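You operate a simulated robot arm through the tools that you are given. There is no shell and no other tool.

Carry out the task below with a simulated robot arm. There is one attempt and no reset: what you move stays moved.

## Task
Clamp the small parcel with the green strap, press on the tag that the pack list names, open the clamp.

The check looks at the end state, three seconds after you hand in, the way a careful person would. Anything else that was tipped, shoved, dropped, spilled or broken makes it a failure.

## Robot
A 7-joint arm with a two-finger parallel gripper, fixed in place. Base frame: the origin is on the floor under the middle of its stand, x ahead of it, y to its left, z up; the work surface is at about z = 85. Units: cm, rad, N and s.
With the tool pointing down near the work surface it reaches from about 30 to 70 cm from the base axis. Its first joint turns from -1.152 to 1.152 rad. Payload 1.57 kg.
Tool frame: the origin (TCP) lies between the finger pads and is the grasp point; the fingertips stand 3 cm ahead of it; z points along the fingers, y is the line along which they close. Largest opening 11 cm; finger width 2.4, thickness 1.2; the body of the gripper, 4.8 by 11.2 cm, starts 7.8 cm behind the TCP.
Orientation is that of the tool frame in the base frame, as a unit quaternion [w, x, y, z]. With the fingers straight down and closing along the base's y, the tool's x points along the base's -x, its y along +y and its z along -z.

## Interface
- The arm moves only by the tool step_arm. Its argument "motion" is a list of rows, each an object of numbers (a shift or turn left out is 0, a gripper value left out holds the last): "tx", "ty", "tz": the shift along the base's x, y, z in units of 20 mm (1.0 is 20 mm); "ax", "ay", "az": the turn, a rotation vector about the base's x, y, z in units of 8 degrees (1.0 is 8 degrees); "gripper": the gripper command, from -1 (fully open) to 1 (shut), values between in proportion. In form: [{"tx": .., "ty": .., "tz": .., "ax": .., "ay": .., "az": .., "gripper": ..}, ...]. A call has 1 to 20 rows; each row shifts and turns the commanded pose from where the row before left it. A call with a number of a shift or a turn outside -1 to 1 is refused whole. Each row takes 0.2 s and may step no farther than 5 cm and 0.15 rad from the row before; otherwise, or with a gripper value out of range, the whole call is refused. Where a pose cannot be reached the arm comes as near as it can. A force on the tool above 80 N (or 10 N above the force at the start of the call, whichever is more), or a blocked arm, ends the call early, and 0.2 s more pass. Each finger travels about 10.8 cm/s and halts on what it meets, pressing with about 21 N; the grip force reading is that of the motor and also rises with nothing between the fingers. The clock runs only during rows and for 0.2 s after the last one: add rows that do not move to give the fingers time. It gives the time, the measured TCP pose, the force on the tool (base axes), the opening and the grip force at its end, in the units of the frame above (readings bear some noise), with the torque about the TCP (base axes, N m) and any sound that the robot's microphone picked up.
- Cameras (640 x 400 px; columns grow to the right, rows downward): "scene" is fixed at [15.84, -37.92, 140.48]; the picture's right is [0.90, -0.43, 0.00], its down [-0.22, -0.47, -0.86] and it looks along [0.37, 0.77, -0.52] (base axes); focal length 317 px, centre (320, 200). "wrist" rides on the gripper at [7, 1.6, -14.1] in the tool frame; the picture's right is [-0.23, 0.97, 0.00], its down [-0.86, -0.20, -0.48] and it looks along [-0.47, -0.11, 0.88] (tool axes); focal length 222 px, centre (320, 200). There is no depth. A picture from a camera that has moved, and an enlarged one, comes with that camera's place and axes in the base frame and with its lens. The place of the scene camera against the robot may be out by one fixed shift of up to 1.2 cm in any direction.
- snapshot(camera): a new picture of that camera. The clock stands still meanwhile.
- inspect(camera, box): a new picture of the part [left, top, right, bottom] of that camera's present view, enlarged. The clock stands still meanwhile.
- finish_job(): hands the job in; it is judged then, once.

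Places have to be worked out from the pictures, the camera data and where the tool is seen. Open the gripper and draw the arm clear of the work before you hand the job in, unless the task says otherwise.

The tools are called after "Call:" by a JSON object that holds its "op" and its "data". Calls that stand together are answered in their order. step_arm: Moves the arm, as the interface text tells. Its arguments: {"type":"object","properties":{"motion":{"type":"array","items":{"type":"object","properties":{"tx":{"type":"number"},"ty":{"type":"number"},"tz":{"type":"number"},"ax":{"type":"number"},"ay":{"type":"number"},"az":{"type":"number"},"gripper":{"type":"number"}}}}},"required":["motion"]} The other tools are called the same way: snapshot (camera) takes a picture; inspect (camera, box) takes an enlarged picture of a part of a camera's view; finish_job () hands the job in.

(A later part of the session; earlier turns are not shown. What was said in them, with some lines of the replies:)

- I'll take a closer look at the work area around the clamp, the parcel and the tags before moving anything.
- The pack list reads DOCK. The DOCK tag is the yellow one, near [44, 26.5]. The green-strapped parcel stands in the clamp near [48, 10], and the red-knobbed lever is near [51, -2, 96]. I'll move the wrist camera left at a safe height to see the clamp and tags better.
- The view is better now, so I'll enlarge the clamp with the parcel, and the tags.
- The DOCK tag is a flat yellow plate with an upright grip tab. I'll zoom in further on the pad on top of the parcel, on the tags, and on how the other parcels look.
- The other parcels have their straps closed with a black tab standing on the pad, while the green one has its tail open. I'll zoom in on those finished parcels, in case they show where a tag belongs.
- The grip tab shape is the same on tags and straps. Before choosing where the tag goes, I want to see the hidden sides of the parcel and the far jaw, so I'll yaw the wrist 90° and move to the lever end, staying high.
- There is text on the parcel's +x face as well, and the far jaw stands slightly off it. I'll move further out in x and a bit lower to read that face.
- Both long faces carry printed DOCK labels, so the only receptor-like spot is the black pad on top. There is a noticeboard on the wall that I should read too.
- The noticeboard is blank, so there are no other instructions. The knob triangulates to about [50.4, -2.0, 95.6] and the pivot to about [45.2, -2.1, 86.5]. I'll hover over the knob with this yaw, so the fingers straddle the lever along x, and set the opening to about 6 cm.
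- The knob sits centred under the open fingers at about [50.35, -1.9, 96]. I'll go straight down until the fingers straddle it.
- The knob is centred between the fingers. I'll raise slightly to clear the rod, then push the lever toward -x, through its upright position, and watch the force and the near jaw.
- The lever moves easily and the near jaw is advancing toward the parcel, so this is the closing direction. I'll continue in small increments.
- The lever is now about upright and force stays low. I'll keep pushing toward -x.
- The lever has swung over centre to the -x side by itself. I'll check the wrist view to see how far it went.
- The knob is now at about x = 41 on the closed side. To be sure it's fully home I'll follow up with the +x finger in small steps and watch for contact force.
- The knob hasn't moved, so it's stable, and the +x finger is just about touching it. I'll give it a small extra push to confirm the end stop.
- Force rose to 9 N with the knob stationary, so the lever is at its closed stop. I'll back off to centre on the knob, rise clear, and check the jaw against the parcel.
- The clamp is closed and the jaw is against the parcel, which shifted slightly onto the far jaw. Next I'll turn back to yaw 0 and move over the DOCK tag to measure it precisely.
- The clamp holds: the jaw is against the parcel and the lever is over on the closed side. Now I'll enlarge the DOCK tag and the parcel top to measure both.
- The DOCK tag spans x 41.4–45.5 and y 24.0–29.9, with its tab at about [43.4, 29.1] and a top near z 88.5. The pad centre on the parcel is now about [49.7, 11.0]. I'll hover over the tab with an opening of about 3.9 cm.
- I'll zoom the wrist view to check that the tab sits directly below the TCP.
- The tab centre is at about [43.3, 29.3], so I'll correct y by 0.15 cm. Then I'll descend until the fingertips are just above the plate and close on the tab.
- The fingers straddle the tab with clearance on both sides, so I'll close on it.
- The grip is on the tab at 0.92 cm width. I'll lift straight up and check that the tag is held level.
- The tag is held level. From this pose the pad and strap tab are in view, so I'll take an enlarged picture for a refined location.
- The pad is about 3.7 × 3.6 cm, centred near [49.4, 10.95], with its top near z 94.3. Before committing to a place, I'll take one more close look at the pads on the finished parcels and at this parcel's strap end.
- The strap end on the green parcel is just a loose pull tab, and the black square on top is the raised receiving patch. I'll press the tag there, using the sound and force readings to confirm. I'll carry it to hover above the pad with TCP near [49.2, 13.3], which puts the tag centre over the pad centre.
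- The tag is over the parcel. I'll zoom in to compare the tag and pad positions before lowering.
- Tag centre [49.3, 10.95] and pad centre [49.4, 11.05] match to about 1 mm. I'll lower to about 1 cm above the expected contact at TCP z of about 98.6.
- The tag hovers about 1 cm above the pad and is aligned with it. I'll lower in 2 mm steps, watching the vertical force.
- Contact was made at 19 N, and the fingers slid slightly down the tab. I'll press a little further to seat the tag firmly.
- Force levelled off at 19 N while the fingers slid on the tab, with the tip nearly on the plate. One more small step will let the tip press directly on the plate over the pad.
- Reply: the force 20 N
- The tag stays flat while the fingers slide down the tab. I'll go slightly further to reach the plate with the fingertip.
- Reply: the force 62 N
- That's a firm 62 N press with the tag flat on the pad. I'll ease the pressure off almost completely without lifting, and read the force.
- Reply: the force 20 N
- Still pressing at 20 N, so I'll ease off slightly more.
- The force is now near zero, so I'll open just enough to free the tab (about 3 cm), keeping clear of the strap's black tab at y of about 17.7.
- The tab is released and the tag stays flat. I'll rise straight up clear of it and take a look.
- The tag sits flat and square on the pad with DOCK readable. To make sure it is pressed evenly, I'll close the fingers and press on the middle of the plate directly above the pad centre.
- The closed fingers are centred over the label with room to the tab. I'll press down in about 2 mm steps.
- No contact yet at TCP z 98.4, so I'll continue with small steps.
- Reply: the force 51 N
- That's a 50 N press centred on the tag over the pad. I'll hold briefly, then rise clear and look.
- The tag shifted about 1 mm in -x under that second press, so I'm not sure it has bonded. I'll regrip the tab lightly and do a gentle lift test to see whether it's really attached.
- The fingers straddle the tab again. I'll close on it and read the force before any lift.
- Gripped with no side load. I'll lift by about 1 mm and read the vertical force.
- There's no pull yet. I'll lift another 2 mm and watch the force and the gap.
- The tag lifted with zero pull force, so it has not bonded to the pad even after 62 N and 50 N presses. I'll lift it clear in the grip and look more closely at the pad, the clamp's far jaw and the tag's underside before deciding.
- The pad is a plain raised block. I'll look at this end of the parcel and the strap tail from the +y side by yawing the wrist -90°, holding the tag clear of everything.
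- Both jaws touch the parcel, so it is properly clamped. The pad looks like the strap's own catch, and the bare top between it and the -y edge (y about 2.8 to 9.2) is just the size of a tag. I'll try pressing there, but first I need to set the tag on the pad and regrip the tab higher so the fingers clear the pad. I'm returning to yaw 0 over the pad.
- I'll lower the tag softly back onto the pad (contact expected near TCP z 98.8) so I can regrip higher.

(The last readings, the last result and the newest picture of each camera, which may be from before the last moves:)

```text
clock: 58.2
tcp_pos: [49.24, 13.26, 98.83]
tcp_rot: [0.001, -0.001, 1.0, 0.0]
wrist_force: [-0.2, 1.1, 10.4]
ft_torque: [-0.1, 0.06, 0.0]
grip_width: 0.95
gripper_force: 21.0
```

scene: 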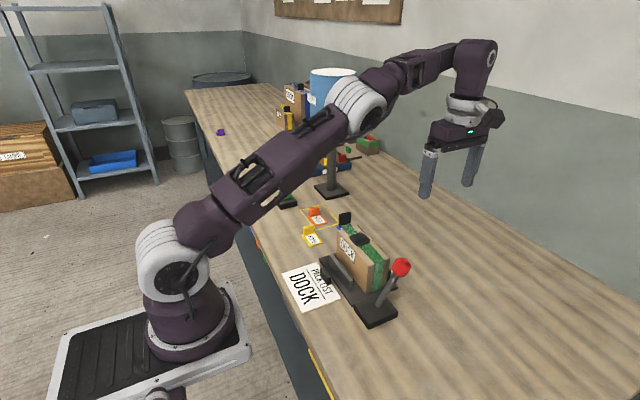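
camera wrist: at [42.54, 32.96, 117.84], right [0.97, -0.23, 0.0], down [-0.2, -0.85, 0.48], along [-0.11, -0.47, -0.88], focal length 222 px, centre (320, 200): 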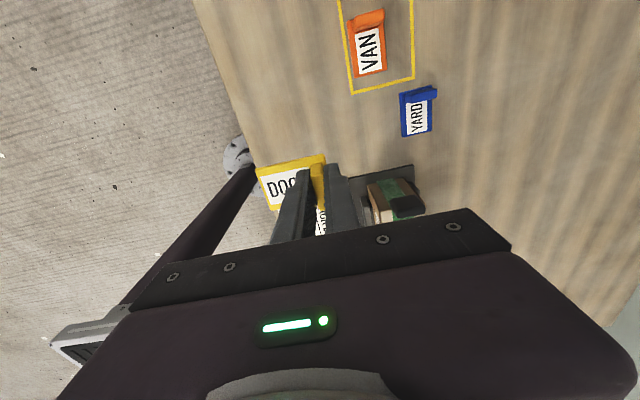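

The tag is back on the pad, touching at 10 N. I'll open, rise 0.9 cm, and close again so I hold the upper part of the tab.

Call:
{"op": "step_arm", "data": {"motion": [{"gripper": 0.45}, {}, {"tz": 0.45}, {}, {"gripper": 1}, {}, {}]}}

Call:
{"op": "inspect", "data": {"camera": "scene", "box": [320, 190, 400, 260]}}

Call:
{"op": "inspect", "data": {"camera": "wrist", "box": [225, 110, 385, 220]}}

```text
clock: 59.8
tcp_pos: [49.1, 13.25, 99.78]
tcp_rot: [0.0, 0.0, 1.0, 0.0]
wrist_force: [-0.1, 0.8, 1.1]
ft_torque: [-0.04, 0.0, 0.02]
grip_width: 0.98
gripper_force: 21.1
```

```text
5.71 times, centred on (360, 225) of scene
camera zoom: at [15.84, -37.92, 140.48], right [0.9, -0.43, 0.0], down [-0.22, -0.47, -0.86], along [0.37, 0.77, -0.52], focal length 1810 px, centre (91, 57)
```

zoom: 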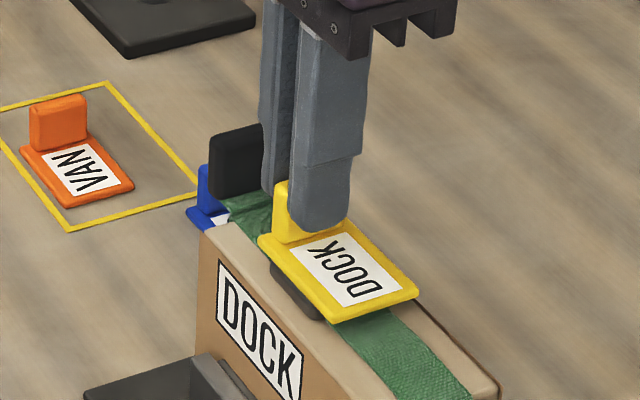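

```text
3.64 times, centred on (305, 165) of wrist
camera zoom: at [42.14, 14.8, 113.83], right [0.23, 0.97, 0.0], down [0.86, -0.2, 0.48], along [0.47, -0.11, -0.88], focal length 808 px, centre (374, 327)
```

zoom: 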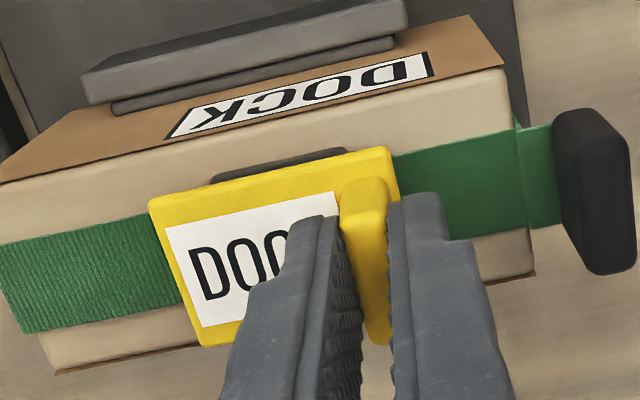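

Now I hold the upper tab. The tag offset from the TCP is [+0.4, -2.25], and the bare top region is y 3.1 to 9.3 and x 46.6 to 52.1. I'll lift, shift 5 cm in -y so the tag centre is at y of about 6.0, and check alignment.

Call:
{"op": "step_arm", "data": {"motion": [{"tz": 0.6}, {"tz": 0.7}, {"ty": -0.83}, {"ty": -0.83}, {"ty": -0.84}, {}]}}

Call:
{"op": "inspect", "data": {"camera": "wrist", "box": [225, 100, 385, 210]}}

Call:
{"op": "inspect", "data": {"camera": "scene", "box": [320, 190, 420, 270]}}

```text
clock: 61.2
tcp_pos: [49.13, 8.19, 102.31]
tcp_rot: [-0.001, -0.001, 1.0, 0.0]
wrist_force: [0.0, 0.1, -0.4]
ft_torque: [-0.01, 0.0, 0.01]
grip_width: 0.94
gripper_force: 20.7
```

```text
3.64 times, centred on (305, 155) of wrist
camera zoom: at [42.2, 9.79, 116.41], right [0.23, 0.97, 0.0], down [0.86, -0.2, 0.48], along [0.47, -0.11, -0.88], focal length 808 px, centre (374, 364)
```

zoom: 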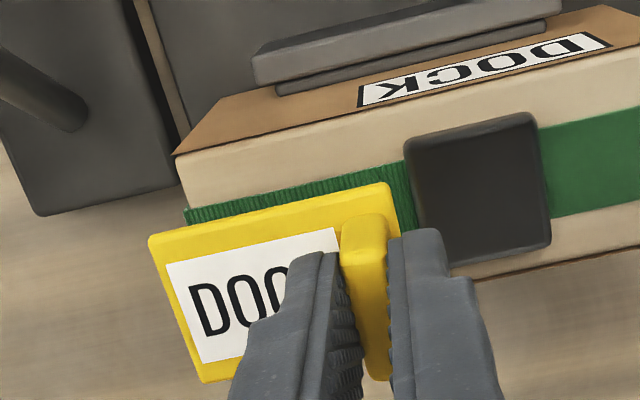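

```text
5.00 times, centred on (370, 230) of scene
camera zoom: at [15.84, -37.92, 140.48], right [0.9, -0.43, 0.0], down [-0.22, -0.47, -0.86], along [0.37, 0.77, -0.52], focal length 1584 px, centre (70, 50)
```

zoom: 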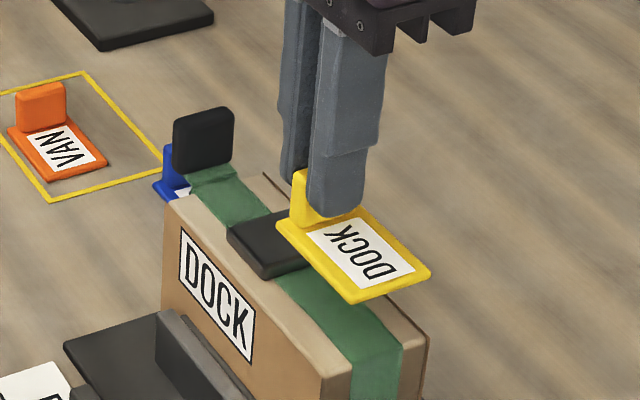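

The tag would span y 3.1–9.0, between the parcel edge at 3.2 and the pad edge at 9.3, centred in x. I'll lower it to just above the cardboard.

Call:
{"op": "step_arm", "data": {"motion": [{"tz": -0.6, "ty": 0.04}, {"tz": -0.5}, {"tz": -0.3}, {"tz": -0.1}, {}]}}

Call:
{"op": "inspect", "data": {"camera": "scene", "box": [330, 200, 410, 270]}}

```text
clock: 62.4
tcp_pos: [49.27, 8.41, 99.24]
tcp_rot: [-0.001, 0.0, 1.0, 0.0]
wrist_force: [-0.4, 0.1, -0.1]
ft_torque: [0.04, -0.01, 0.02]
grip_width: 0.97
gripper_force: 21.1
```

```text
5.71 times, centred on (370, 235) of scene
camera zoom: at [15.84, -37.92, 140.48], right [0.9, -0.43, 0.0], down [-0.22, -0.47, -0.86], along [0.37, 0.77, -0.52], focal length 1810 px, centre (34, 0)
```

zoom: 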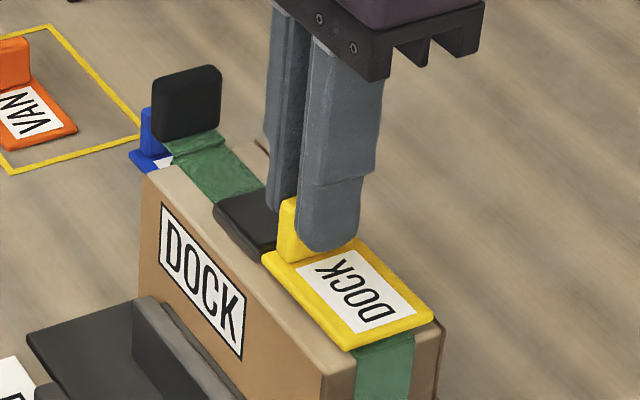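

The tag is a few millimetres above the bare top. I'll lower in 1–2 mm steps until contact.

Call:
{"op": "step_arm", "data": {"motion": [{"tz": -0.1}, {"tz": -0.08}, {}]}}

```text
clock: 63.2
tcp_pos: [49.2, 8.28, 98.98]
tcp_rot: [-0.001, 0.0, 1.0, 0.0]
wrist_force: [0.5, 0.1, -0.6]
ft_torque: [0.02, 0.02, 0.01]
grip_width: 0.96
gripper_force: 20.4
```

Call:
{"op": "step_arm", "data": {"motion": [{"tz": -0.06}, {"tz": -0.06}, {}]}}

```text
clock: 64.0
tcp_pos: [49.25, 8.35, 98.56]
tcp_rot: [0.001, 0.0, 1.0, 0.0]
wrist_force: [-0.8, 0.8, 19.2]
ft_torque: [0.0, 0.02, -0.01]
grip_width: 0.95
gripper_force: 21.4
```

Contact at 19 N. I'll hold for a second, then do the same small lift test to see whether it bonds here.

Call:
{"op": "step_arm", "data": {"motion": [{}, {}, {}, {"tz": 0.06}, {}]}}

Call:
{"op": "step_arm", "data": {"motion": [{"tz": 0.08}, {}]}}

Call:
{"op": "inspect", "data": {"camera": "scene", "box": [330, 200, 410, 270]}}

```text
clock: 65.2
tcp_pos: [49.24, 8.5, 98.66]
tcp_rot: [-0.002, 0.0, 1.0, 0.0]
wrist_force: [7.0, -0.3, -5.5]
ft_torque: [0.07, -0.32, 0.14]
grip_width: 0.94
gripper_force: 20.9
```

```text
clock: 65.8
tcp_pos: [49.26, 8.4, 99.01]
tcp_rot: [0.0, 0.0, 1.0, 0.001]
wrist_force: [0.1, -0.3, 0.3]
ft_torque: [-0.02, 0.0, 0.0]
grip_width: 0.94
gripper_force: 20.9
```

```text
5.71 times, centred on (370, 235) of scene
camera zoom: at [15.84, -37.92, 140.48], right [0.9, -0.43, 0.0], down [-0.22, -0.47, -0.86], along [0.37, 0.77, -0.52], focal length 1810 px, centre (34, 0)
```

zoom: 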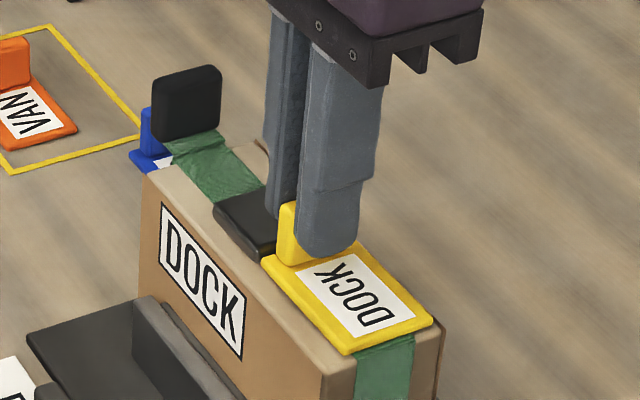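

Here the first lift showed real pull (-5.5 N vertical, 7 N lateral), which never happened on the pad, so it seems to bond to the cardboard. I need to see whether it's still attached, so I'll release the grip without moving and look closely.

Call:
{"op": "inspect", "data": {"camera": "scene", "box": [350, 225, 395, 260]}}

Call:
{"op": "inspect", "data": {"camera": "wrist", "box": [225, 110, 385, 220]}}

```text
11.43 times, centred on (372, 242) of scene
camera zoom: at [15.84, -37.92, 140.48], right [0.9, -0.43, 0.0], down [-0.22, -0.47, -0.86], along [0.37, 0.77, -0.52], focal length 3621 px, centre (-280, -286)
```

zoom: 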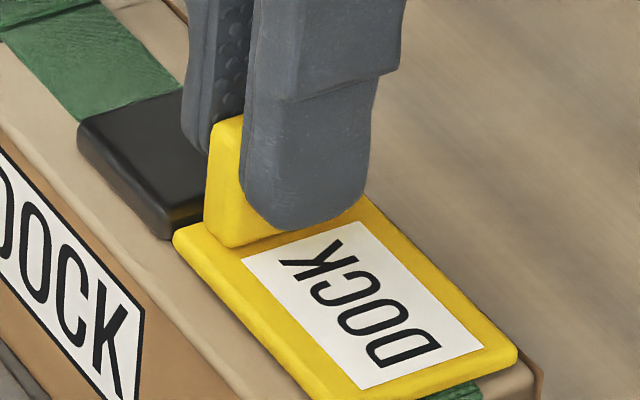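

```text
3.64 times, centred on (305, 165) of wrist
camera zoom: at [42.19, 9.99, 113.08], right [0.23, 0.97, 0.0], down [0.86, -0.2, 0.48], along [0.47, -0.11, -0.88], focal length 808 px, centre (374, 327)
```

zoom: 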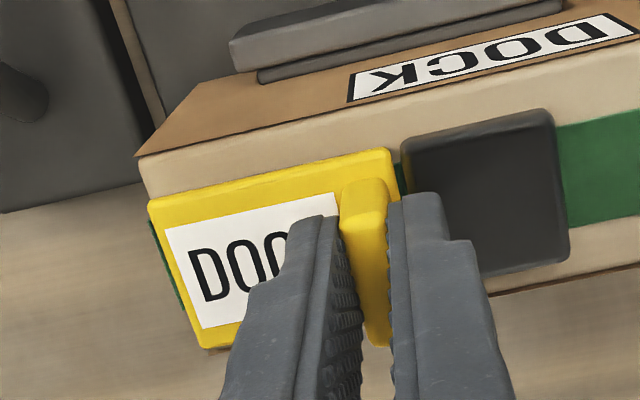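

I can't tell attachment from the picture alone. I'll lift another 2 mm and compare force and position.

Call:
{"op": "step_arm", "data": {"motion": [{"tz": 0.1}, {}]}}

Call:
{"op": "inspect", "data": {"camera": "scene", "box": [350, 225, 395, 260]}}

```text
clock: 66.4
tcp_pos: [49.19, 8.46, 99.15]
tcp_rot: [0.0, 0.0, 1.0, 0.0]
wrist_force: [0.7, -0.1, -0.1]
ft_torque: [0.0, 0.04, 0.02]
grip_width: 0.95
gripper_force: 21.0
```

```text
11.43 times, centred on (372, 242) of scene
camera zoom: at [15.84, -37.92, 140.48], right [0.9, -0.43, 0.0], down [-0.22, -0.47, -0.86], along [0.37, 0.77, -0.52], focal length 3621 px, centre (-280, -286)
```

zoom: 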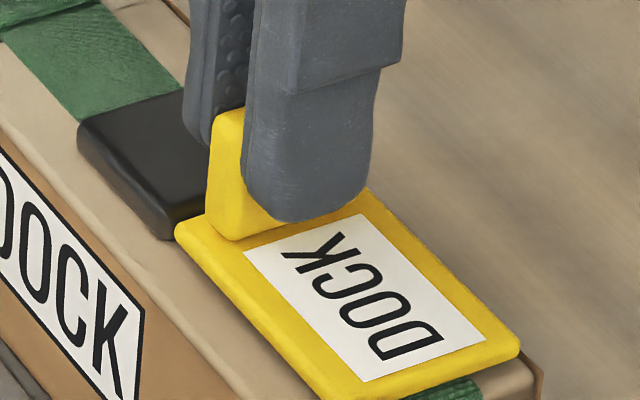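

The tag came up freely this time, so the brief bond let go when I pulled. It does seem to take hold on cardboard, though. I'll press again here, and this time release it without any upward pull.

Call:
{"op": "step_arm", "data": {"motion": [{"tz": -0.1}, {"tz": -0.08}, {}]}}

Call:
{"op": "step_arm", "data": {"motion": [{"tz": -0.06}, {"tz": -0.06}, {}]}}

```text
clock: 67.2
tcp_pos: [49.26, 8.3, 98.72]
tcp_rot: [0.0, -0.001, 1.0, 0.001]
wrist_force: [-0.4, -0.2, -0.3]
ft_torque: [0.0, 0.01, 0.0]
grip_width: 0.95
gripper_force: 21.3
```

```text
clock: 68.0
tcp_pos: [49.06, 8.29, 98.62]
tcp_rot: [0.002, -0.001, 1.0, -0.001]
wrist_force: [-2.6, 1.8, 18.7]
ft_torque: [-0.01, 0.02, -0.03]
grip_width: 0.95
gripper_force: 21.5
```

Pressing at 19 N on the cardboard. I'll hold it for a second, then open about 1.2 cm in place.

Call:
{"op": "step_arm", "data": {"motion": [{}, {}, {}, {}, {"gripper": 0.6}, {}, {}]}}

Call:
{"op": "inspect", "data": {"camera": "scene", "box": [330, 200, 410, 270]}}

```text
clock: 69.6
tcp_pos: [49.18, 8.39, 98.49]
tcp_rot: [-0.001, -0.001, 1.0, 0.0]
wrist_force: [0.4, -0.2, -0.2]
ft_torque: [0.03, -0.01, 0.02]
grip_width: 2.19
gripper_force: 0.0
```

```text
5.71 times, centred on (370, 235) of scene
camera zoom: at [15.84, -37.92, 140.48], right [0.9, -0.43, 0.0], down [-0.22, -0.47, -0.86], along [0.37, 0.77, -0.52], focal length 1810 px, centre (34, 0)
```

zoom: 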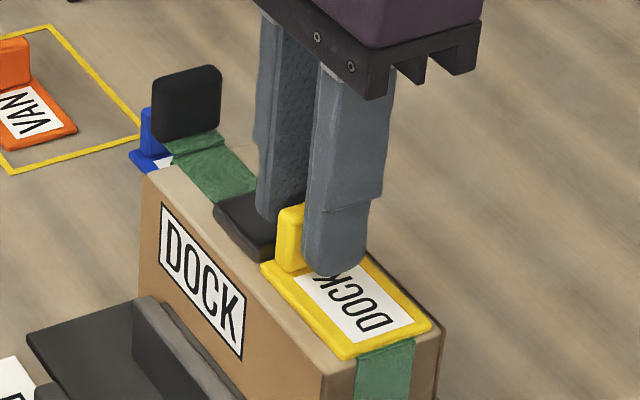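

The tag sits flat on the top, released. I'll rise clear, then close the fingers and press on the middle of the plate.

Call:
{"op": "step_arm", "data": {"motion": [{"tz": 0.5}, {"tz": 0.8}, {"tz": 0.8}, {"ty": -0.7, "gripper": 1}, {"ty": -0.7}, {}]}}

Call:
{"op": "inspect", "data": {"camera": "scene", "box": [330, 200, 410, 270]}}

Call:
{"op": "inspect", "data": {"camera": "wrist", "box": [225, 90, 405, 210]}}

```text
clock: 71.0
tcp_pos: [49.31, 5.48, 102.65]
tcp_rot: [0.0, 0.0, 1.0, 0.001]
wrist_force: [0.1, -0.4, -0.4]
ft_torque: [0.0, -0.01, 0.02]
grip_width: 0.0
gripper_force: 21.5
```

```text
5.71 times, centred on (370, 235) of scene
camera zoom: at [15.84, -37.92, 140.48], right [0.9, -0.43, 0.0], down [-0.22, -0.47, -0.86], along [0.37, 0.77, -0.52], focal length 1810 px, centre (34, 0)
```

zoom: 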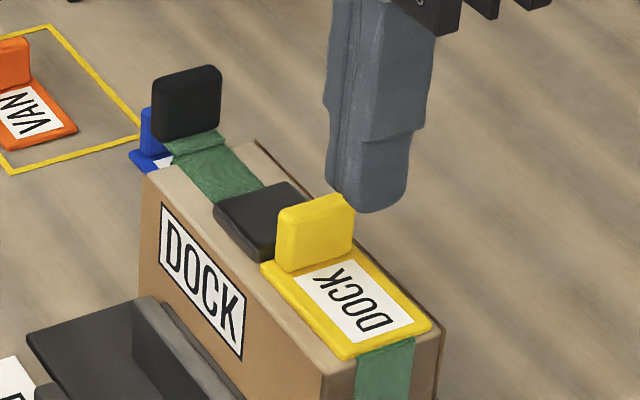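

```text
3.33 times, centred on (315, 150) of wrist
camera zoom: at [42.31, 7.07, 116.83], right [0.23, 0.97, 0.0], down [0.86, -0.2, 0.48], along [0.47, -0.11, -0.88], focal length 740 px, centre (337, 367)
```

zoom: 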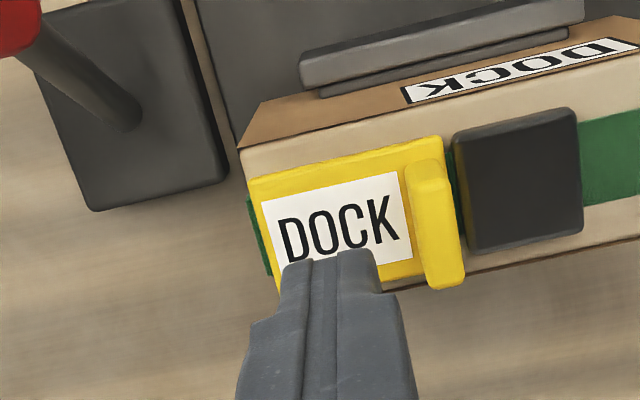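

The tag fits squarely between the parcel edge and the pad. Now I'll press down on the plate centre, with contact expected near TCP z 97.6.

Call:
{"op": "step_arm", "data": {"motion": [{"tz": -0.8}, {"tz": -0.8}, {"tz": -0.5}, {"tz": -0.2}, {}]}}

Call:
{"op": "step_arm", "data": {"motion": [{"tz": -0.1}, {"tz": -0.06}, {}]}}

```text
clock: 72.2
tcp_pos: [49.28, 5.61, 98.12]
tcp_rot: [0.0, 0.0, 1.0, 0.0]
wrist_force: [0.1, 0.2, 0.7]
ft_torque: [0.02, 0.03, 0.02]
grip_width: 0.0
gripper_force: 21.1
```

```text
clock: 73.0
tcp_pos: [49.2, 5.43, 97.82]
tcp_rot: [0.0, 0.0, 1.0, 0.001]
wrist_force: [0.7, 0.0, 0.3]
ft_torque: [-0.02, -0.01, 0.02]
grip_width: 0.0
gripper_force: 20.6
```

Call:
{"op": "step_arm", "data": {"motion": [{"tz": -0.07}, {"tz": -0.06}, {}]}}

```text
clock: 73.8
tcp_pos: [49.21, 5.58, 97.61]
tcp_rot: [0.0, 0.0, 1.0, 0.0]
wrist_force: [-0.9, -0.3, 10.1]
ft_torque: [-0.01, 0.02, 0.01]
grip_width: 0.01
gripper_force: 20.4
```

Contact at 10 N. I'll press further and hold.

Call:
{"op": "step_arm", "data": {"motion": [{"tz": -0.06}, {"tz": -0.05}, {}, {}, {}]}}

```text
clock: 75.0
tcp_pos: [49.2, 5.48, 97.51]
tcp_rot: [0.003, -0.001, 1.0, 0.0]
wrist_force: [-5.2, 3.4, 61.9]
ft_torque: [0.11, 0.21, 0.01]
grip_width: 0.0
gripper_force: 21.4
```

A 62 N press held on the tag's centre. I'll rise clear and check for any shift.

Call:
{"op": "step_arm", "data": {"motion": [{}, {"tz": 0.15}, {"tz": 0.5}, {"tz": 0.8}, {"tz": 0.8}, {}]}}

Call:
{"op": "inspect", "data": {"camera": "scene", "box": [330, 200, 410, 270]}}

Call:
{"op": "inspect", "data": {"camera": "wrist", "box": [225, 90, 405, 210]}}

```text
clock: 76.4
tcp_pos: [49.26, 5.6, 102.0]
tcp_rot: [0.0, 0.0, 1.0, 0.001]
wrist_force: [1.0, -0.4, 0.8]
ft_torque: [-0.03, 0.0, 0.0]
grip_width: 0.0
gripper_force: 20.7
```

```text
5.71 times, centred on (370, 235) of scene
camera zoom: at [15.84, -37.92, 140.48], right [0.9, -0.43, 0.0], down [-0.22, -0.47, -0.86], along [0.37, 0.77, -0.52], focal length 1810 px, centre (34, 0)
```

zoom: 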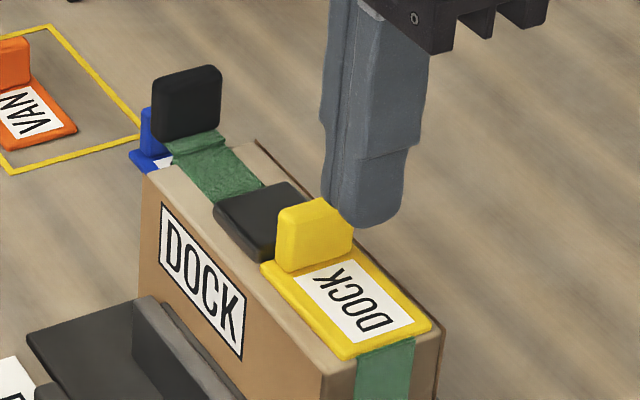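

```text
3.33 times, centred on (315, 150) of wrist
camera zoom: at [42.27, 7.16, 116.09], right [0.23, 0.97, 0.0], down [0.86, -0.2, 0.48], along [0.47, -0.11, -0.88], focal length 740 px, centre (337, 367)
```

zoom: 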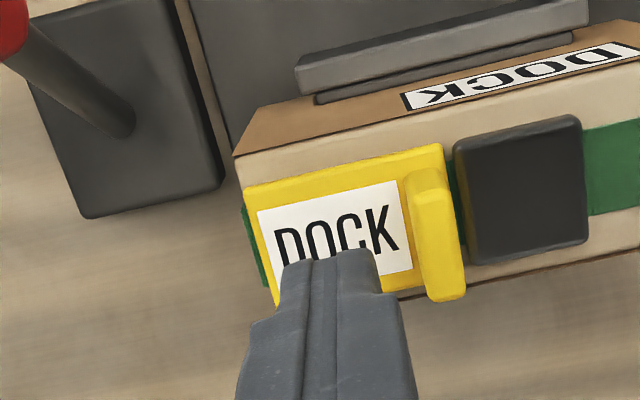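

Unlike on the pad, the tag did not move at all under this press. I'll do one gentle check: nudge the tab sideways with the closed fingertips by fractions of a millimetre and see whether it resists.

Call:
{"op": "step_arm", "data": {"motion": [{"tz": -0.8}, {"tz": -0.7}, {"tz": -0.25}, {"ty": 0.35}, {}]}}

Call:
{"op": "inspect", "data": {"camera": "wrist", "box": [225, 110, 385, 220]}}

```text
clock: 77.6
tcp_pos: [49.22, 6.37, 98.15]
tcp_rot: [0.0, -0.001, 1.0, 0.0]
wrist_force: [-0.4, -0.3, -0.5]
ft_torque: [0.02, 0.0, 0.02]
grip_width: 0.0
gripper_force: 20.8
```

```text
3.64 times, centred on (305, 165) of wrist
camera zoom: at [42.16, 7.9, 112.45], right [0.23, 0.97, 0.0], down [0.86, -0.2, 0.48], along [0.47, -0.11, -0.88], focal length 808 px, centre (374, 327)
```

zoom: 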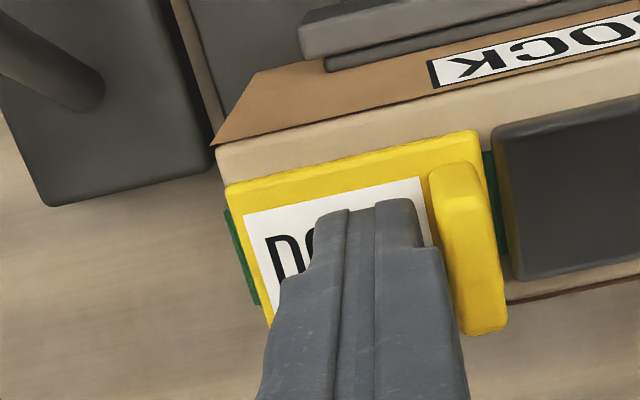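

Call:
{"op": "step_arm", "data": {"motion": [{"ty": 0.1}, {"ty": 0.05}, {}]}}

```text
clock: 78.4
tcp_pos: [49.25, 6.61, 98.48]
tcp_rot: [0.0, -0.001, 1.0, 0.0]
wrist_force: [-0.5, -0.2, -0.9]
ft_torque: [0.0, 0.01, -0.01]
grip_width: 0.0
gripper_force: 21.4
```

Call:
{"op": "step_arm", "data": {"motion": [{"ty": 0.05}, {}]}}

Call:
{"op": "step_arm", "data": {"motion": [{"ty": 0.04}, {}]}}

```text
clock: 79.0
tcp_pos: [49.27, 6.69, 98.35]
tcp_rot: [0.001, 0.001, 1.0, 0.0]
wrist_force: [0.3, -0.5, -0.3]
ft_torque: [0.0, 0.0, -0.01]
grip_width: 0.02
gripper_force: 20.3
```

```text
clock: 79.6
tcp_pos: [49.19, 6.67, 98.31]
tcp_rot: [0.0, 0.0, 1.0, 0.0]
wrist_force: [-0.3, -0.2, 0.1]
ft_torque: [-0.04, 0.01, 0.01]
grip_width: 0.0
gripper_force: 20.8
```

Call:
{"op": "inspect", "data": {"camera": "wrist", "box": [285, 140, 365, 200]}}

Call:
{"op": "inspect", "data": {"camera": "scene", "box": [350, 220, 395, 255]}}

```text
6.67 times, centred on (325, 170) of wrist
camera zoom: at [42.16, 8.31, 112.5], right [0.23, 0.97, 0.0], down [0.86, -0.2, 0.48], along [0.47, -0.11, -0.88], focal length 1481 px, centre (287, 400)
```

zoom: 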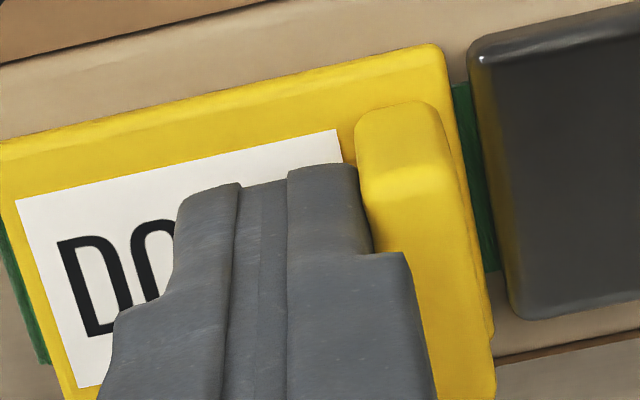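

```text
11.43 times, centred on (372, 238) of scene
camera zoom: at [15.84, -37.92, 140.48], right [0.9, -0.43, 0.0], down [-0.22, -0.47, -0.86], along [0.37, 0.77, -0.52], focal length 3621 px, centre (-280, -229)
```

zoom: 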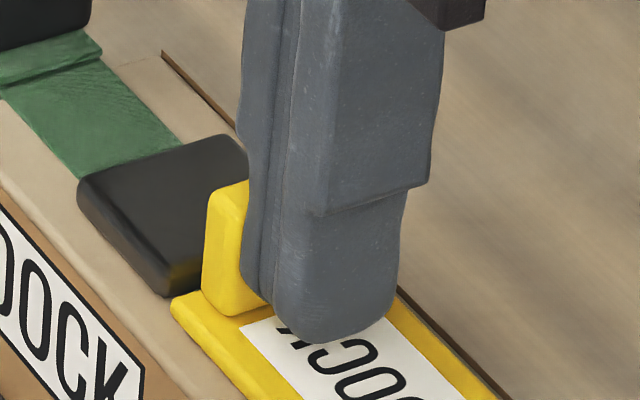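

The fingertips are about 1 mm or less from the tab. I'll continue in 1 mm steps and read the y force.

Call:
{"op": "step_arm", "data": {"motion": [{"ty": 0.05}, {}]}}

Call:
{"op": "step_arm", "data": {"motion": [{"ty": 0.05}, {}]}}

```text
clock: 80.2
tcp_pos: [49.16, 6.85, 98.33]
tcp_rot: [0.0, 0.0, 1.0, 0.0]
wrist_force: [-0.1, -2.3, -0.2]
ft_torque: [-0.07, -0.05, -0.01]
grip_width: 0.02
gripper_force: 20.7
```

```text
clock: 80.8
tcp_pos: [49.1, 6.93, 98.51]
tcp_rot: [0.0, 0.0, 1.0, 0.0]
wrist_force: [0.7, -8.1, -0.1]
ft_torque: [-0.19, 0.03, 0.04]
grip_width: 0.0
gripper_force: 20.9
```

The tab resists with 8 N over about 1 mm of push, so the tag is firmly bonded to the parcel; a loose tag would have slid freely. I'll back off, rise, and confirm it hasn't moved.

Call:
{"op": "step_arm", "data": {"motion": [{"ty": -0.3}, {"ty": -0.2, "tz": 0.3}, {"tz": 0.8}, {"tz": 0.8}, {"tz": 0.8}, {"tz": 0.8}, {"tz": 0.8}, {}]}}

Call:
{"op": "inspect", "data": {"camera": "scene", "box": [330, 200, 410, 270]}}

Call:
{"op": "snapshot", "data": {"camera": "scene"}}

```text
clock: 82.6
tcp_pos: [49.36, 5.97, 106.96]
tcp_rot: [0.0, 0.001, 1.0, -0.001]
wrist_force: [0.2, -0.2, 0.1]
ft_torque: [0.0, -0.03, -0.01]
grip_width: 0.03
gripper_force: 21.1
```

```text
5.71 times, centred on (370, 235) of scene
camera zoom: at [15.84, -37.92, 140.48], right [0.9, -0.43, 0.0], down [-0.22, -0.47, -0.86], along [0.37, 0.77, -0.52], focal length 1810 px, centre (34, 0)
```

zoom: 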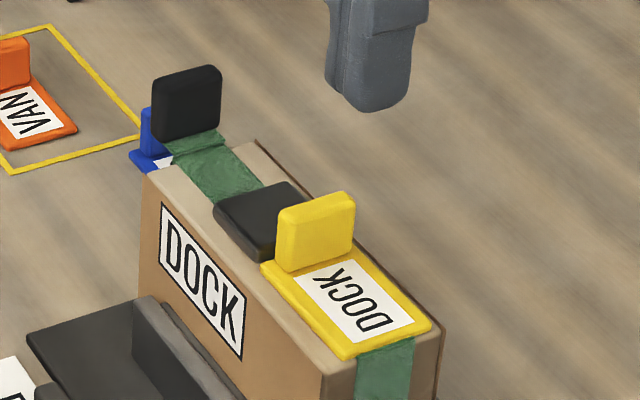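

```text
taken
```

scene: 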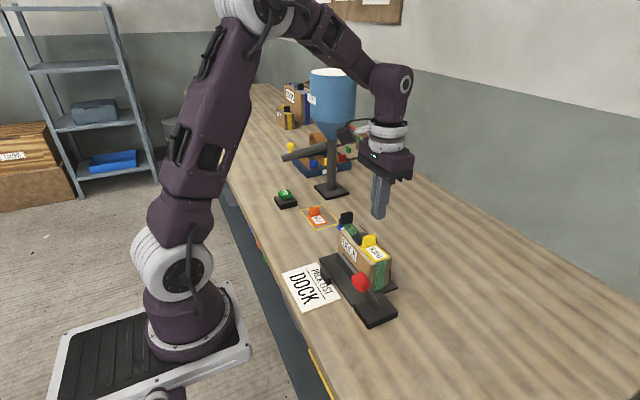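

The tag is exactly where I pressed it and the parcel hasn't moved. Next is opening the clamp: I'll yaw +90° and hover over the red knob at about [40.9, -1.95, 96], fingers straddling it.

Call:
{"op": "step_arm", "data": {"motion": [{"tz": 0.5, "gripper": -0.15}, {"tx": -0.3525, "ty": -0.33, "az": 0.9375}, {"tx": -0.3525, "ty": -0.33, "az": 0.9375}, {"tx": -0.3525, "ty": -0.33, "az": 0.9375}, {"tx": -0.3525, "ty": -0.33, "az": 0.9375}, {"tx": -0.3525, "ty": -0.33, "az": 0.9375}, {"tx": -0.3525, "ty": -0.33, "az": 0.9375}, {"tx": -0.3525, "ty": -0.33, "az": 0.9375}, {"tx": -0.3525, "ty": -0.33, "az": 0.9375}, {"tx": -0.3525, "ty": -0.33, "az": 0.9375}, {"tx": -0.3525, "ty": -0.33, "az": 0.9375}, {"tx": -0.3525, "ty": -0.33, "az": 0.9375}, {"tx": -0.3525, "ty": -0.33, "az": 0.9375}, {}]}}

Call:
{"op": "snapshot", "data": {"camera": "wrist"}}

Call:
{"op": "inspect", "data": {"camera": "scene", "box": [290, 190, 450, 340]}}

```text
clock: 85.6
tcp_pos: [40.74, -1.96, 107.78]
tcp_rot: [0.0, 0.708, -0.706, 0.0]
wrist_force: [0.2, 0.0, -0.2]
ft_torque: [0.02, 0.05, -0.01]
grip_width: 6.32
gripper_force: 0.1
```

```text
taken
camera wrist: at [39.14, -9.03, 121.99], right [-0.97, 0.22, 0.0], down [0.2, 0.86, 0.48], along [0.11, 0.47, -0.88], focal length 222 px, centre (320, 200)
```

wrist: 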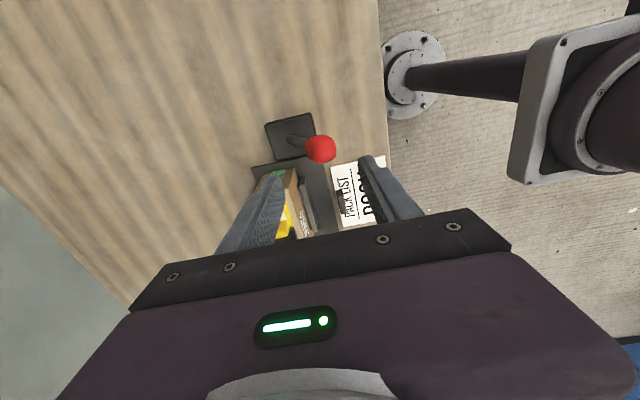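

```text
2.67 times, centred on (370, 265) of scene
camera zoom: at [15.84, -37.92, 140.48], right [0.9, -0.43, 0.0], down [-0.22, -0.47, -0.86], along [0.37, 0.77, -0.52], focal length 845 px, centre (187, 27)
```

zoom: 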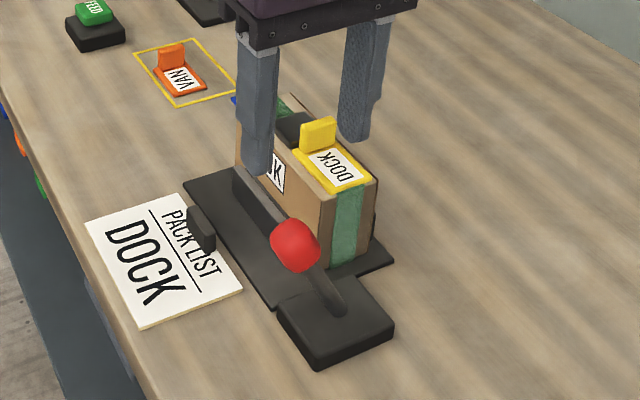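

The knob is right under the TCP at [40.8, -1.9]. I'll descend to straddle it.

Call:
{"op": "step_arm", "data": {"motion": [{"tz": -0.9}, {"tz": -0.9}, {"tz": -0.9}, {"tz": -0.9}, {"tz": -0.9}, {"tz": -0.8}, {}]}}

Call:
{"op": "inspect", "data": {"camera": "wrist", "box": [230, 100, 430, 240]}}

Call:
{"op": "inspect", "data": {"camera": "scene", "box": [310, 190, 470, 340]}}

```text
clock: 87.2
tcp_pos: [40.73, -2.03, 97.23]
tcp_rot: [0.0, -0.707, 0.707, 0.0]
wrist_force: [0.2, 0.2, 0.2]
ft_torque: [0.01, 0.0, -0.01]
grip_width: 6.32
gripper_force: 0.1
```

```text
2.86 times, centred on (330, 170) of wrist
camera zoom: at [39.04, -9.03, 111.41], right [-0.97, 0.23, 0.0], down [0.2, 0.86, 0.48], along [0.11, 0.47, -0.88], focal length 635 px, centre (291, 286)
```

zoom: 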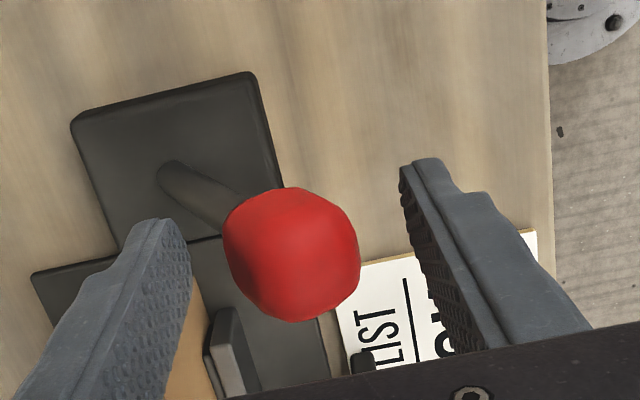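

```text
2.67 times, centred on (390, 265) of scene
camera zoom: at [15.84, -37.92, 140.48], right [0.9, -0.43, 0.0], down [-0.22, -0.47, -0.86], along [0.37, 0.77, -0.52], focal length 845 px, centre (133, 27)
```

zoom: 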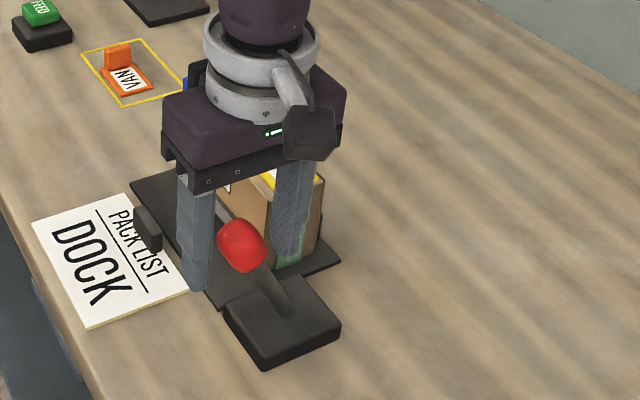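

The knob is between the fingers. I'll push it back toward +x in small steps and watch the force.

Call:
{"op": "step_arm", "data": {"motion": [{"tx": 0.4}, {"tx": 0.4}, {"tx": 0.35}, {"tx": 0.35}, {}]}}

Call:
{"op": "inspect", "data": {"camera": "scene", "box": [310, 190, 470, 340]}}

```text
clock: 88.4
tcp_pos: [43.83, -2.01, 97.24]
tcp_rot: [0.0, 0.707, -0.707, -0.001]
wrist_force: [-1.2, -0.4, -0.2]
ft_torque: [0.02, 0.01, 0.03]
grip_width: 6.46
gripper_force: 0.5
```

```text
2.67 times, centred on (390, 265) of scene
camera zoom: at [15.84, -37.92, 140.48], right [0.9, -0.43, 0.0], down [-0.22, -0.47, -0.86], along [0.37, 0.77, -0.52], focal length 845 px, centre (133, 27)
```

zoom: 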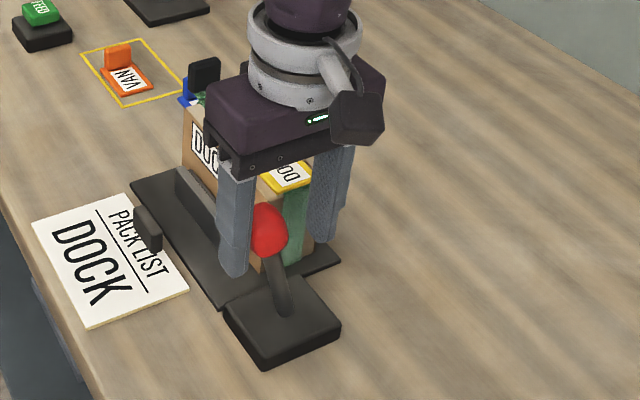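

The lever is moving back with about 1 N. I'll continue through upright.

Call:
{"op": "step_arm", "data": {"motion": [{"tx": 0.35}, {"tx": 0.35}, {"tx": 0.35}, {"tx": 0.35}, {}]}}

Call:
{"op": "inspect", "data": {"camera": "scene", "box": [310, 190, 470, 340]}}

```text
clock: 89.6
tcp_pos: [46.47, -2.11, 97.35]
tcp_rot: [0.0, -0.707, 0.707, 0.0]
wrist_force: [-0.5, -0.8, 0.4]
ft_torque: [-0.02, -0.04, 0.01]
grip_width: 6.34
gripper_force: 0.1
```

```text
2.67 times, centred on (390, 265) of scene
camera zoom: at [15.84, -37.92, 140.48], right [0.9, -0.43, 0.0], down [-0.22, -0.47, -0.86], along [0.37, 0.77, -0.52], focal length 845 px, centre (133, 27)
```

zoom: 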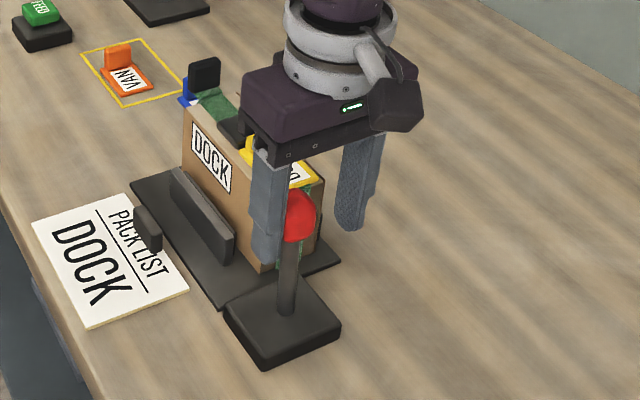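

The near jaw is retracting and the parcel stays put. I'll keep pushing toward the open stop.

Call:
{"op": "step_arm", "data": {"motion": [{"tx": 0.35}, {"tx": 0.35}, {"tx": 0.35}, {"tx": 0.3}, {}]}}

Call:
{"op": "inspect", "data": {"camera": "scene", "box": [310, 190, 470, 340]}}

```text
clock: 90.8
tcp_pos: [49.38, -2.09, 97.26]
tcp_rot: [0.001, -0.707, 0.707, 0.0]
wrist_force: [0.0, 0.3, 0.1]
ft_torque: [0.01, 0.02, -0.02]
grip_width: 6.33
gripper_force: 0.0
```

```text
2.67 times, centred on (390, 265) of scene
camera zoom: at [15.84, -37.92, 140.48], right [0.9, -0.43, 0.0], down [-0.22, -0.47, -0.86], along [0.37, 0.77, -0.52], focal length 845 px, centre (133, 27)
```

zoom: 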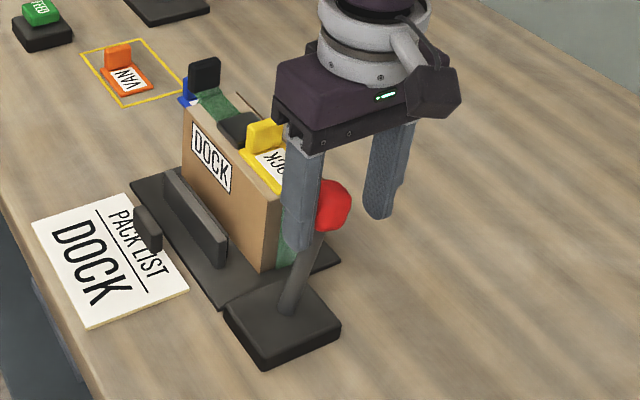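

The lever is past upright but not yet at its original open position (knob x of about 50.35). I'll continue gently to the stop.

Call:
{"op": "step_arm", "data": {"motion": [{"tx": 0.35}, {"tx": 0.35}, {"tx": 0.3}, {}]}}

Call:
{"op": "inspect", "data": {"camera": "scene", "box": [310, 190, 470, 340]}}

```text
clock: 91.8
tcp_pos: [51.38, -2.03, 97.28]
tcp_rot: [-0.001, 0.708, -0.707, 0.0]
wrist_force: [0.2, -0.3, 0.0]
ft_torque: [0.01, 0.02, -0.02]
grip_width: 6.34
gripper_force: 0.0
```

```text
2.67 times, centred on (390, 265) of scene
camera zoom: at [15.84, -37.92, 140.48], right [0.9, -0.43, 0.0], down [-0.22, -0.47, -0.86], along [0.37, 0.77, -0.52], focal length 845 px, centre (133, 27)
```

zoom: 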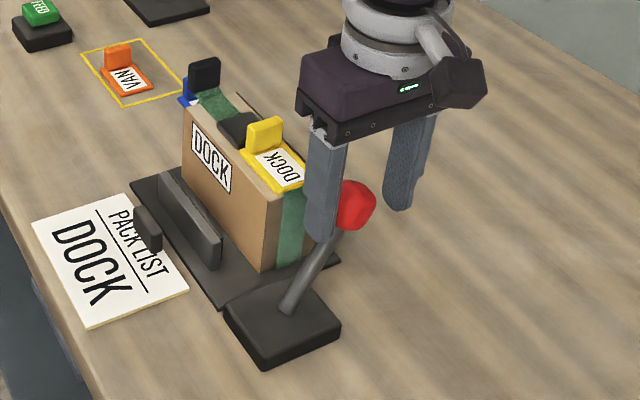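

The knob is back at its original open position. I'll add a tiny push to confirm the stop.

Call:
{"op": "step_arm", "data": {"motion": [{"tx": 0.15}, {"tx": 0.15}, {}]}}

Call:
{"op": "inspect", "data": {"camera": "scene", "box": [310, 190, 470, 340]}}

```text
clock: 92.6
tcp_pos: [51.72, -1.97, 97.33]
tcp_rot: [0.0, 0.708, -0.707, 0.0]
wrist_force: [-9.7, -1.0, -4.5]
ft_torque: [-0.04, 0.07, 0.02]
grip_width: 7.26
gripper_force: 5.1
```

```text
2.67 times, centred on (390, 265) of scene
camera zoom: at [15.82, -37.92, 140.48], right [0.9, -0.43, 0.0], down [-0.22, -0.47, -0.86], along [0.37, 0.77, -0.52], focal length 845 px, centre (133, 27)
```

zoom: 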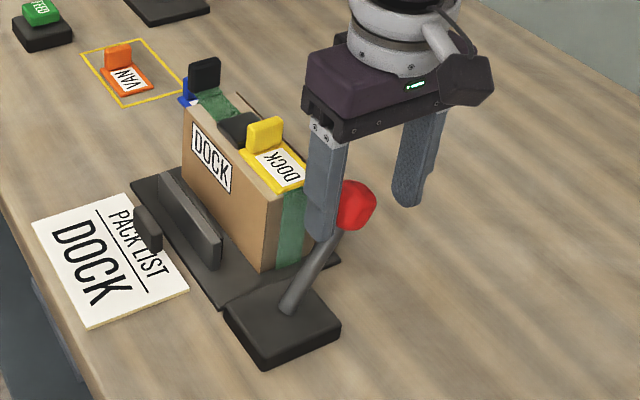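

The force rose to 10 N at the open stop, so the clamp is fully open. I'll centre on the knob to relieve contact and rise clear.

Call:
{"op": "step_arm", "data": {"motion": [{"tx": -0.35}, {"tx": -0.3}, {"tz": 0.8}, {"tz": 0.9}, {"tz": 0.9}, {"tz": 0.9}, {"tz": 0.9}, {"tz": 0.9}, {}]}}

Call:
{"op": "inspect", "data": {"camera": "scene", "box": [290, 190, 450, 340]}}

Call:
{"op": "snapshot", "data": {"camera": "wrist"}}

```text
clock: 94.6
tcp_pos: [50.65, -2.07, 107.88]
tcp_rot: [0.0, -0.707, 0.708, 0.0]
wrist_force: [-0.4, 0.1, -0.6]
ft_torque: [0.02, 0.0, 0.0]
grip_width: 6.33
gripper_force: 0.0
```

```text
2.67 times, centred on (370, 265) of scene
camera zoom: at [15.84, -37.92, 140.48], right [0.9, -0.43, 0.0], down [-0.22, -0.47, -0.86], along [0.37, 0.77, -0.52], focal length 845 px, centre (187, 27)
```

zoom: 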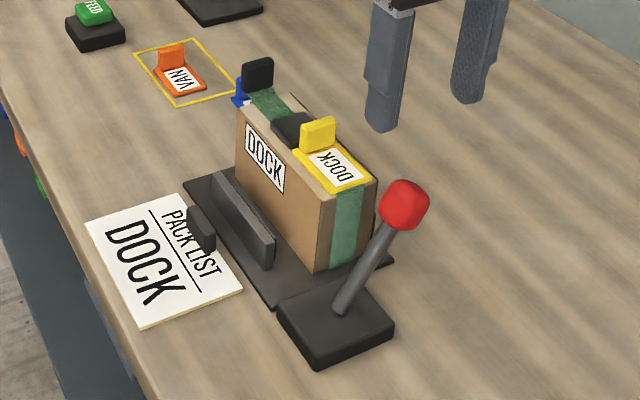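

```text
taken
camera wrist: at [48.92, -9.01, 122.06], right [-0.97, 0.23, 0.0], down [0.2, 0.86, 0.48], along [0.11, 0.47, -0.88], focal length 222 px, centre (320, 200)
```

wrist: 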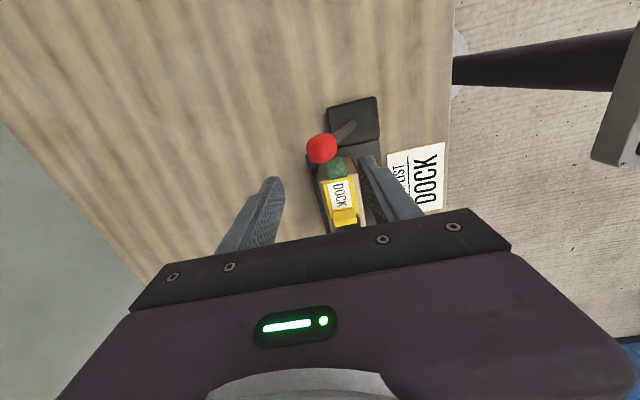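

The lever, jaw and knob match their original open positions, and the DOCK tag is firmly on the upright parcel. I'll withdraw up and away to the -y side, turn back to yaw 0 and open the gripper fully.

Call:
{"op": "step_arm", "data": {"motion": [{"tz": 0.8}, {"tz": 0.8}, {"tz": 0.8}, {"tz": 0.8}, {"ty": -0.6, "tx": -0.2, "tz": 0.2, "az": -0.9, "gripper": -1}, {"ty": -0.6, "tx": -0.2, "tz": 0.2, "az": -0.95}, {"ty": -0.6, "tx": -0.2, "tz": 0.2, "az": -0.94}, {"ty": -0.6, "tx": -0.2, "tz": 0.2, "az": -0.94}, {"ty": -0.6, "tx": -0.2, "tz": 0.2, "az": -0.94}, {"ty": -0.6, "tx": -0.2, "tz": 0.2, "az": -0.94}, {"ty": -0.6, "tx": -0.2, "az": -0.94}, {"ty": -0.6, "tx": -0.2, "az": -0.94}, {"ty": -0.6, "tx": -0.2, "az": -0.94}, {"ty": -0.6, "tx": -0.2, "az": -0.94}, {"ty": -0.6, "tx": -0.2, "az": -0.94}, {"ty": -0.6, "tx": -0.2, "az": -0.94}, {}]}}

Call:
{"op": "snapshot", "data": {"camera": "scene"}}

Call:
{"op": "snapshot", "data": {"camera": "wrist"}}

```text
clock: 98.2
tcp_pos: [45.79, -16.48, 116.61]
tcp_rot: [0.0, 0.001, 1.0, 0.0]
wrist_force: [-0.5, -0.6, -0.3]
ft_torque: [0.02, -0.02, -0.02]
grip_width: 11.0
gripper_force: 0.1
```

```text
taken
```

scene: 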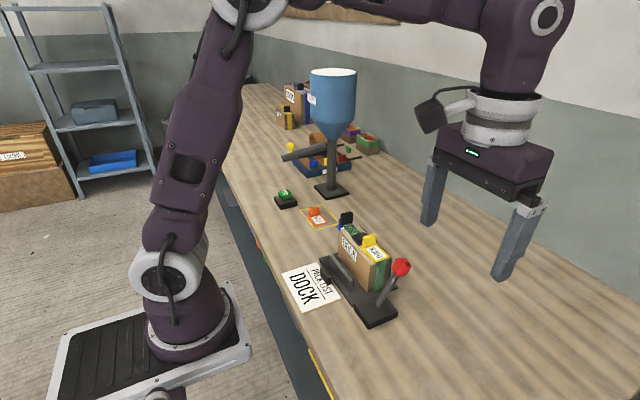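

```text
taken
camera wrist: at [38.71, -14.8, 130.77], right [0.23, 0.97, 0.0], down [0.85, -0.2, 0.48], along [0.47, -0.11, -0.88], focal length 222 px, centre (320, 200)
```

wrist: 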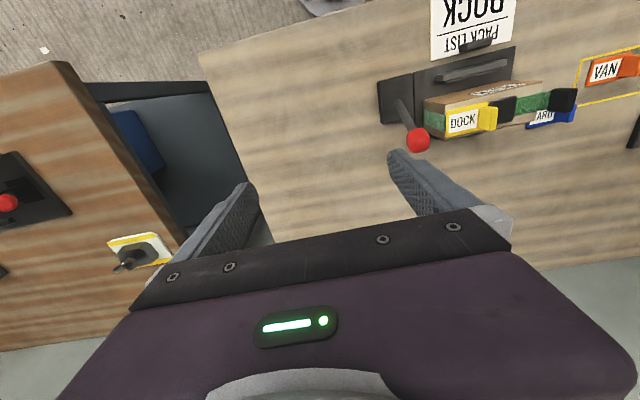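

The arm is clear and the gripper is open. I'll take one last close look at the parcel, tag, jaws and neighbours before handing in.

Call:
{"op": "inspect", "data": {"camera": "scene", "box": [270, 190, 430, 335]}}

Call:
{"op": "inspect", "data": {"camera": "wrist", "box": [370, 40, 600, 180]}}

```text
2.76 times, centred on (350, 262) of scene
camera zoom: at [15.84, -37.92, 140.48], right [0.9, -0.43, 0.0], down [-0.22, -0.47, -0.86], along [0.37, 0.77, -0.52], focal length 874 px, centre (237, 28)
```

zoom: 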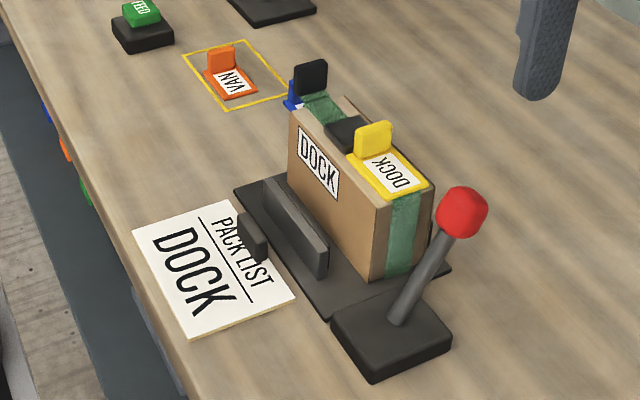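

```text
2.78 times, centred on (485, 110) of wrist
camera zoom: at [38.71, -14.8, 130.77], right [0.23, 0.97, 0.0], down [0.85, -0.2, 0.48], along [0.47, -0.11, -0.88], focal length 618 px, centre (-139, 450)
```

zoom: 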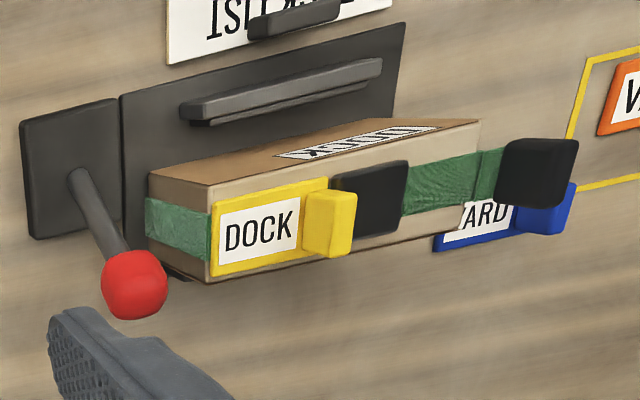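

The green-strapped parcel stands upright with the DOCK tag bonded flat on its top. The clamp lever is at its open stop with the jaw retracted, and the VAN and YARD tags, pack list and everything else are undisturbed. The arm is clear with the gripper open, so I'm handing the job in.

Call:
{"op": "finish_job", "data": {}}

```text
The job is handed in.
```

I clamped the green-strapped parcel, pressed the yellow DOCK tag (the one the pack list names) onto its top, and opened the clamp again. The job is handed in, and I haven't seen the check's result.

- **Tag position:** The task didn't say where on the parcel the tag goes. I first tried the black pad on top, but the tag didn't stick there even after firm presses. It did stick on the bare top between the pad and the edge nearest the lever. It held there against a sideways push of about 8 N.
- **Clamp:** The lever is back at its open stop and the jaw is retracted. Clamping pushed the parcel about 0.7 cm against the far jaw. It stayed there, upright.
- **Strap:** The parcel's strap end was loose at the start. I left it that way because the task didn't mention it.
- **Everything else:** Nothing else near the clamp was moved or tipped. The arm is clear of the work with the gripper open.
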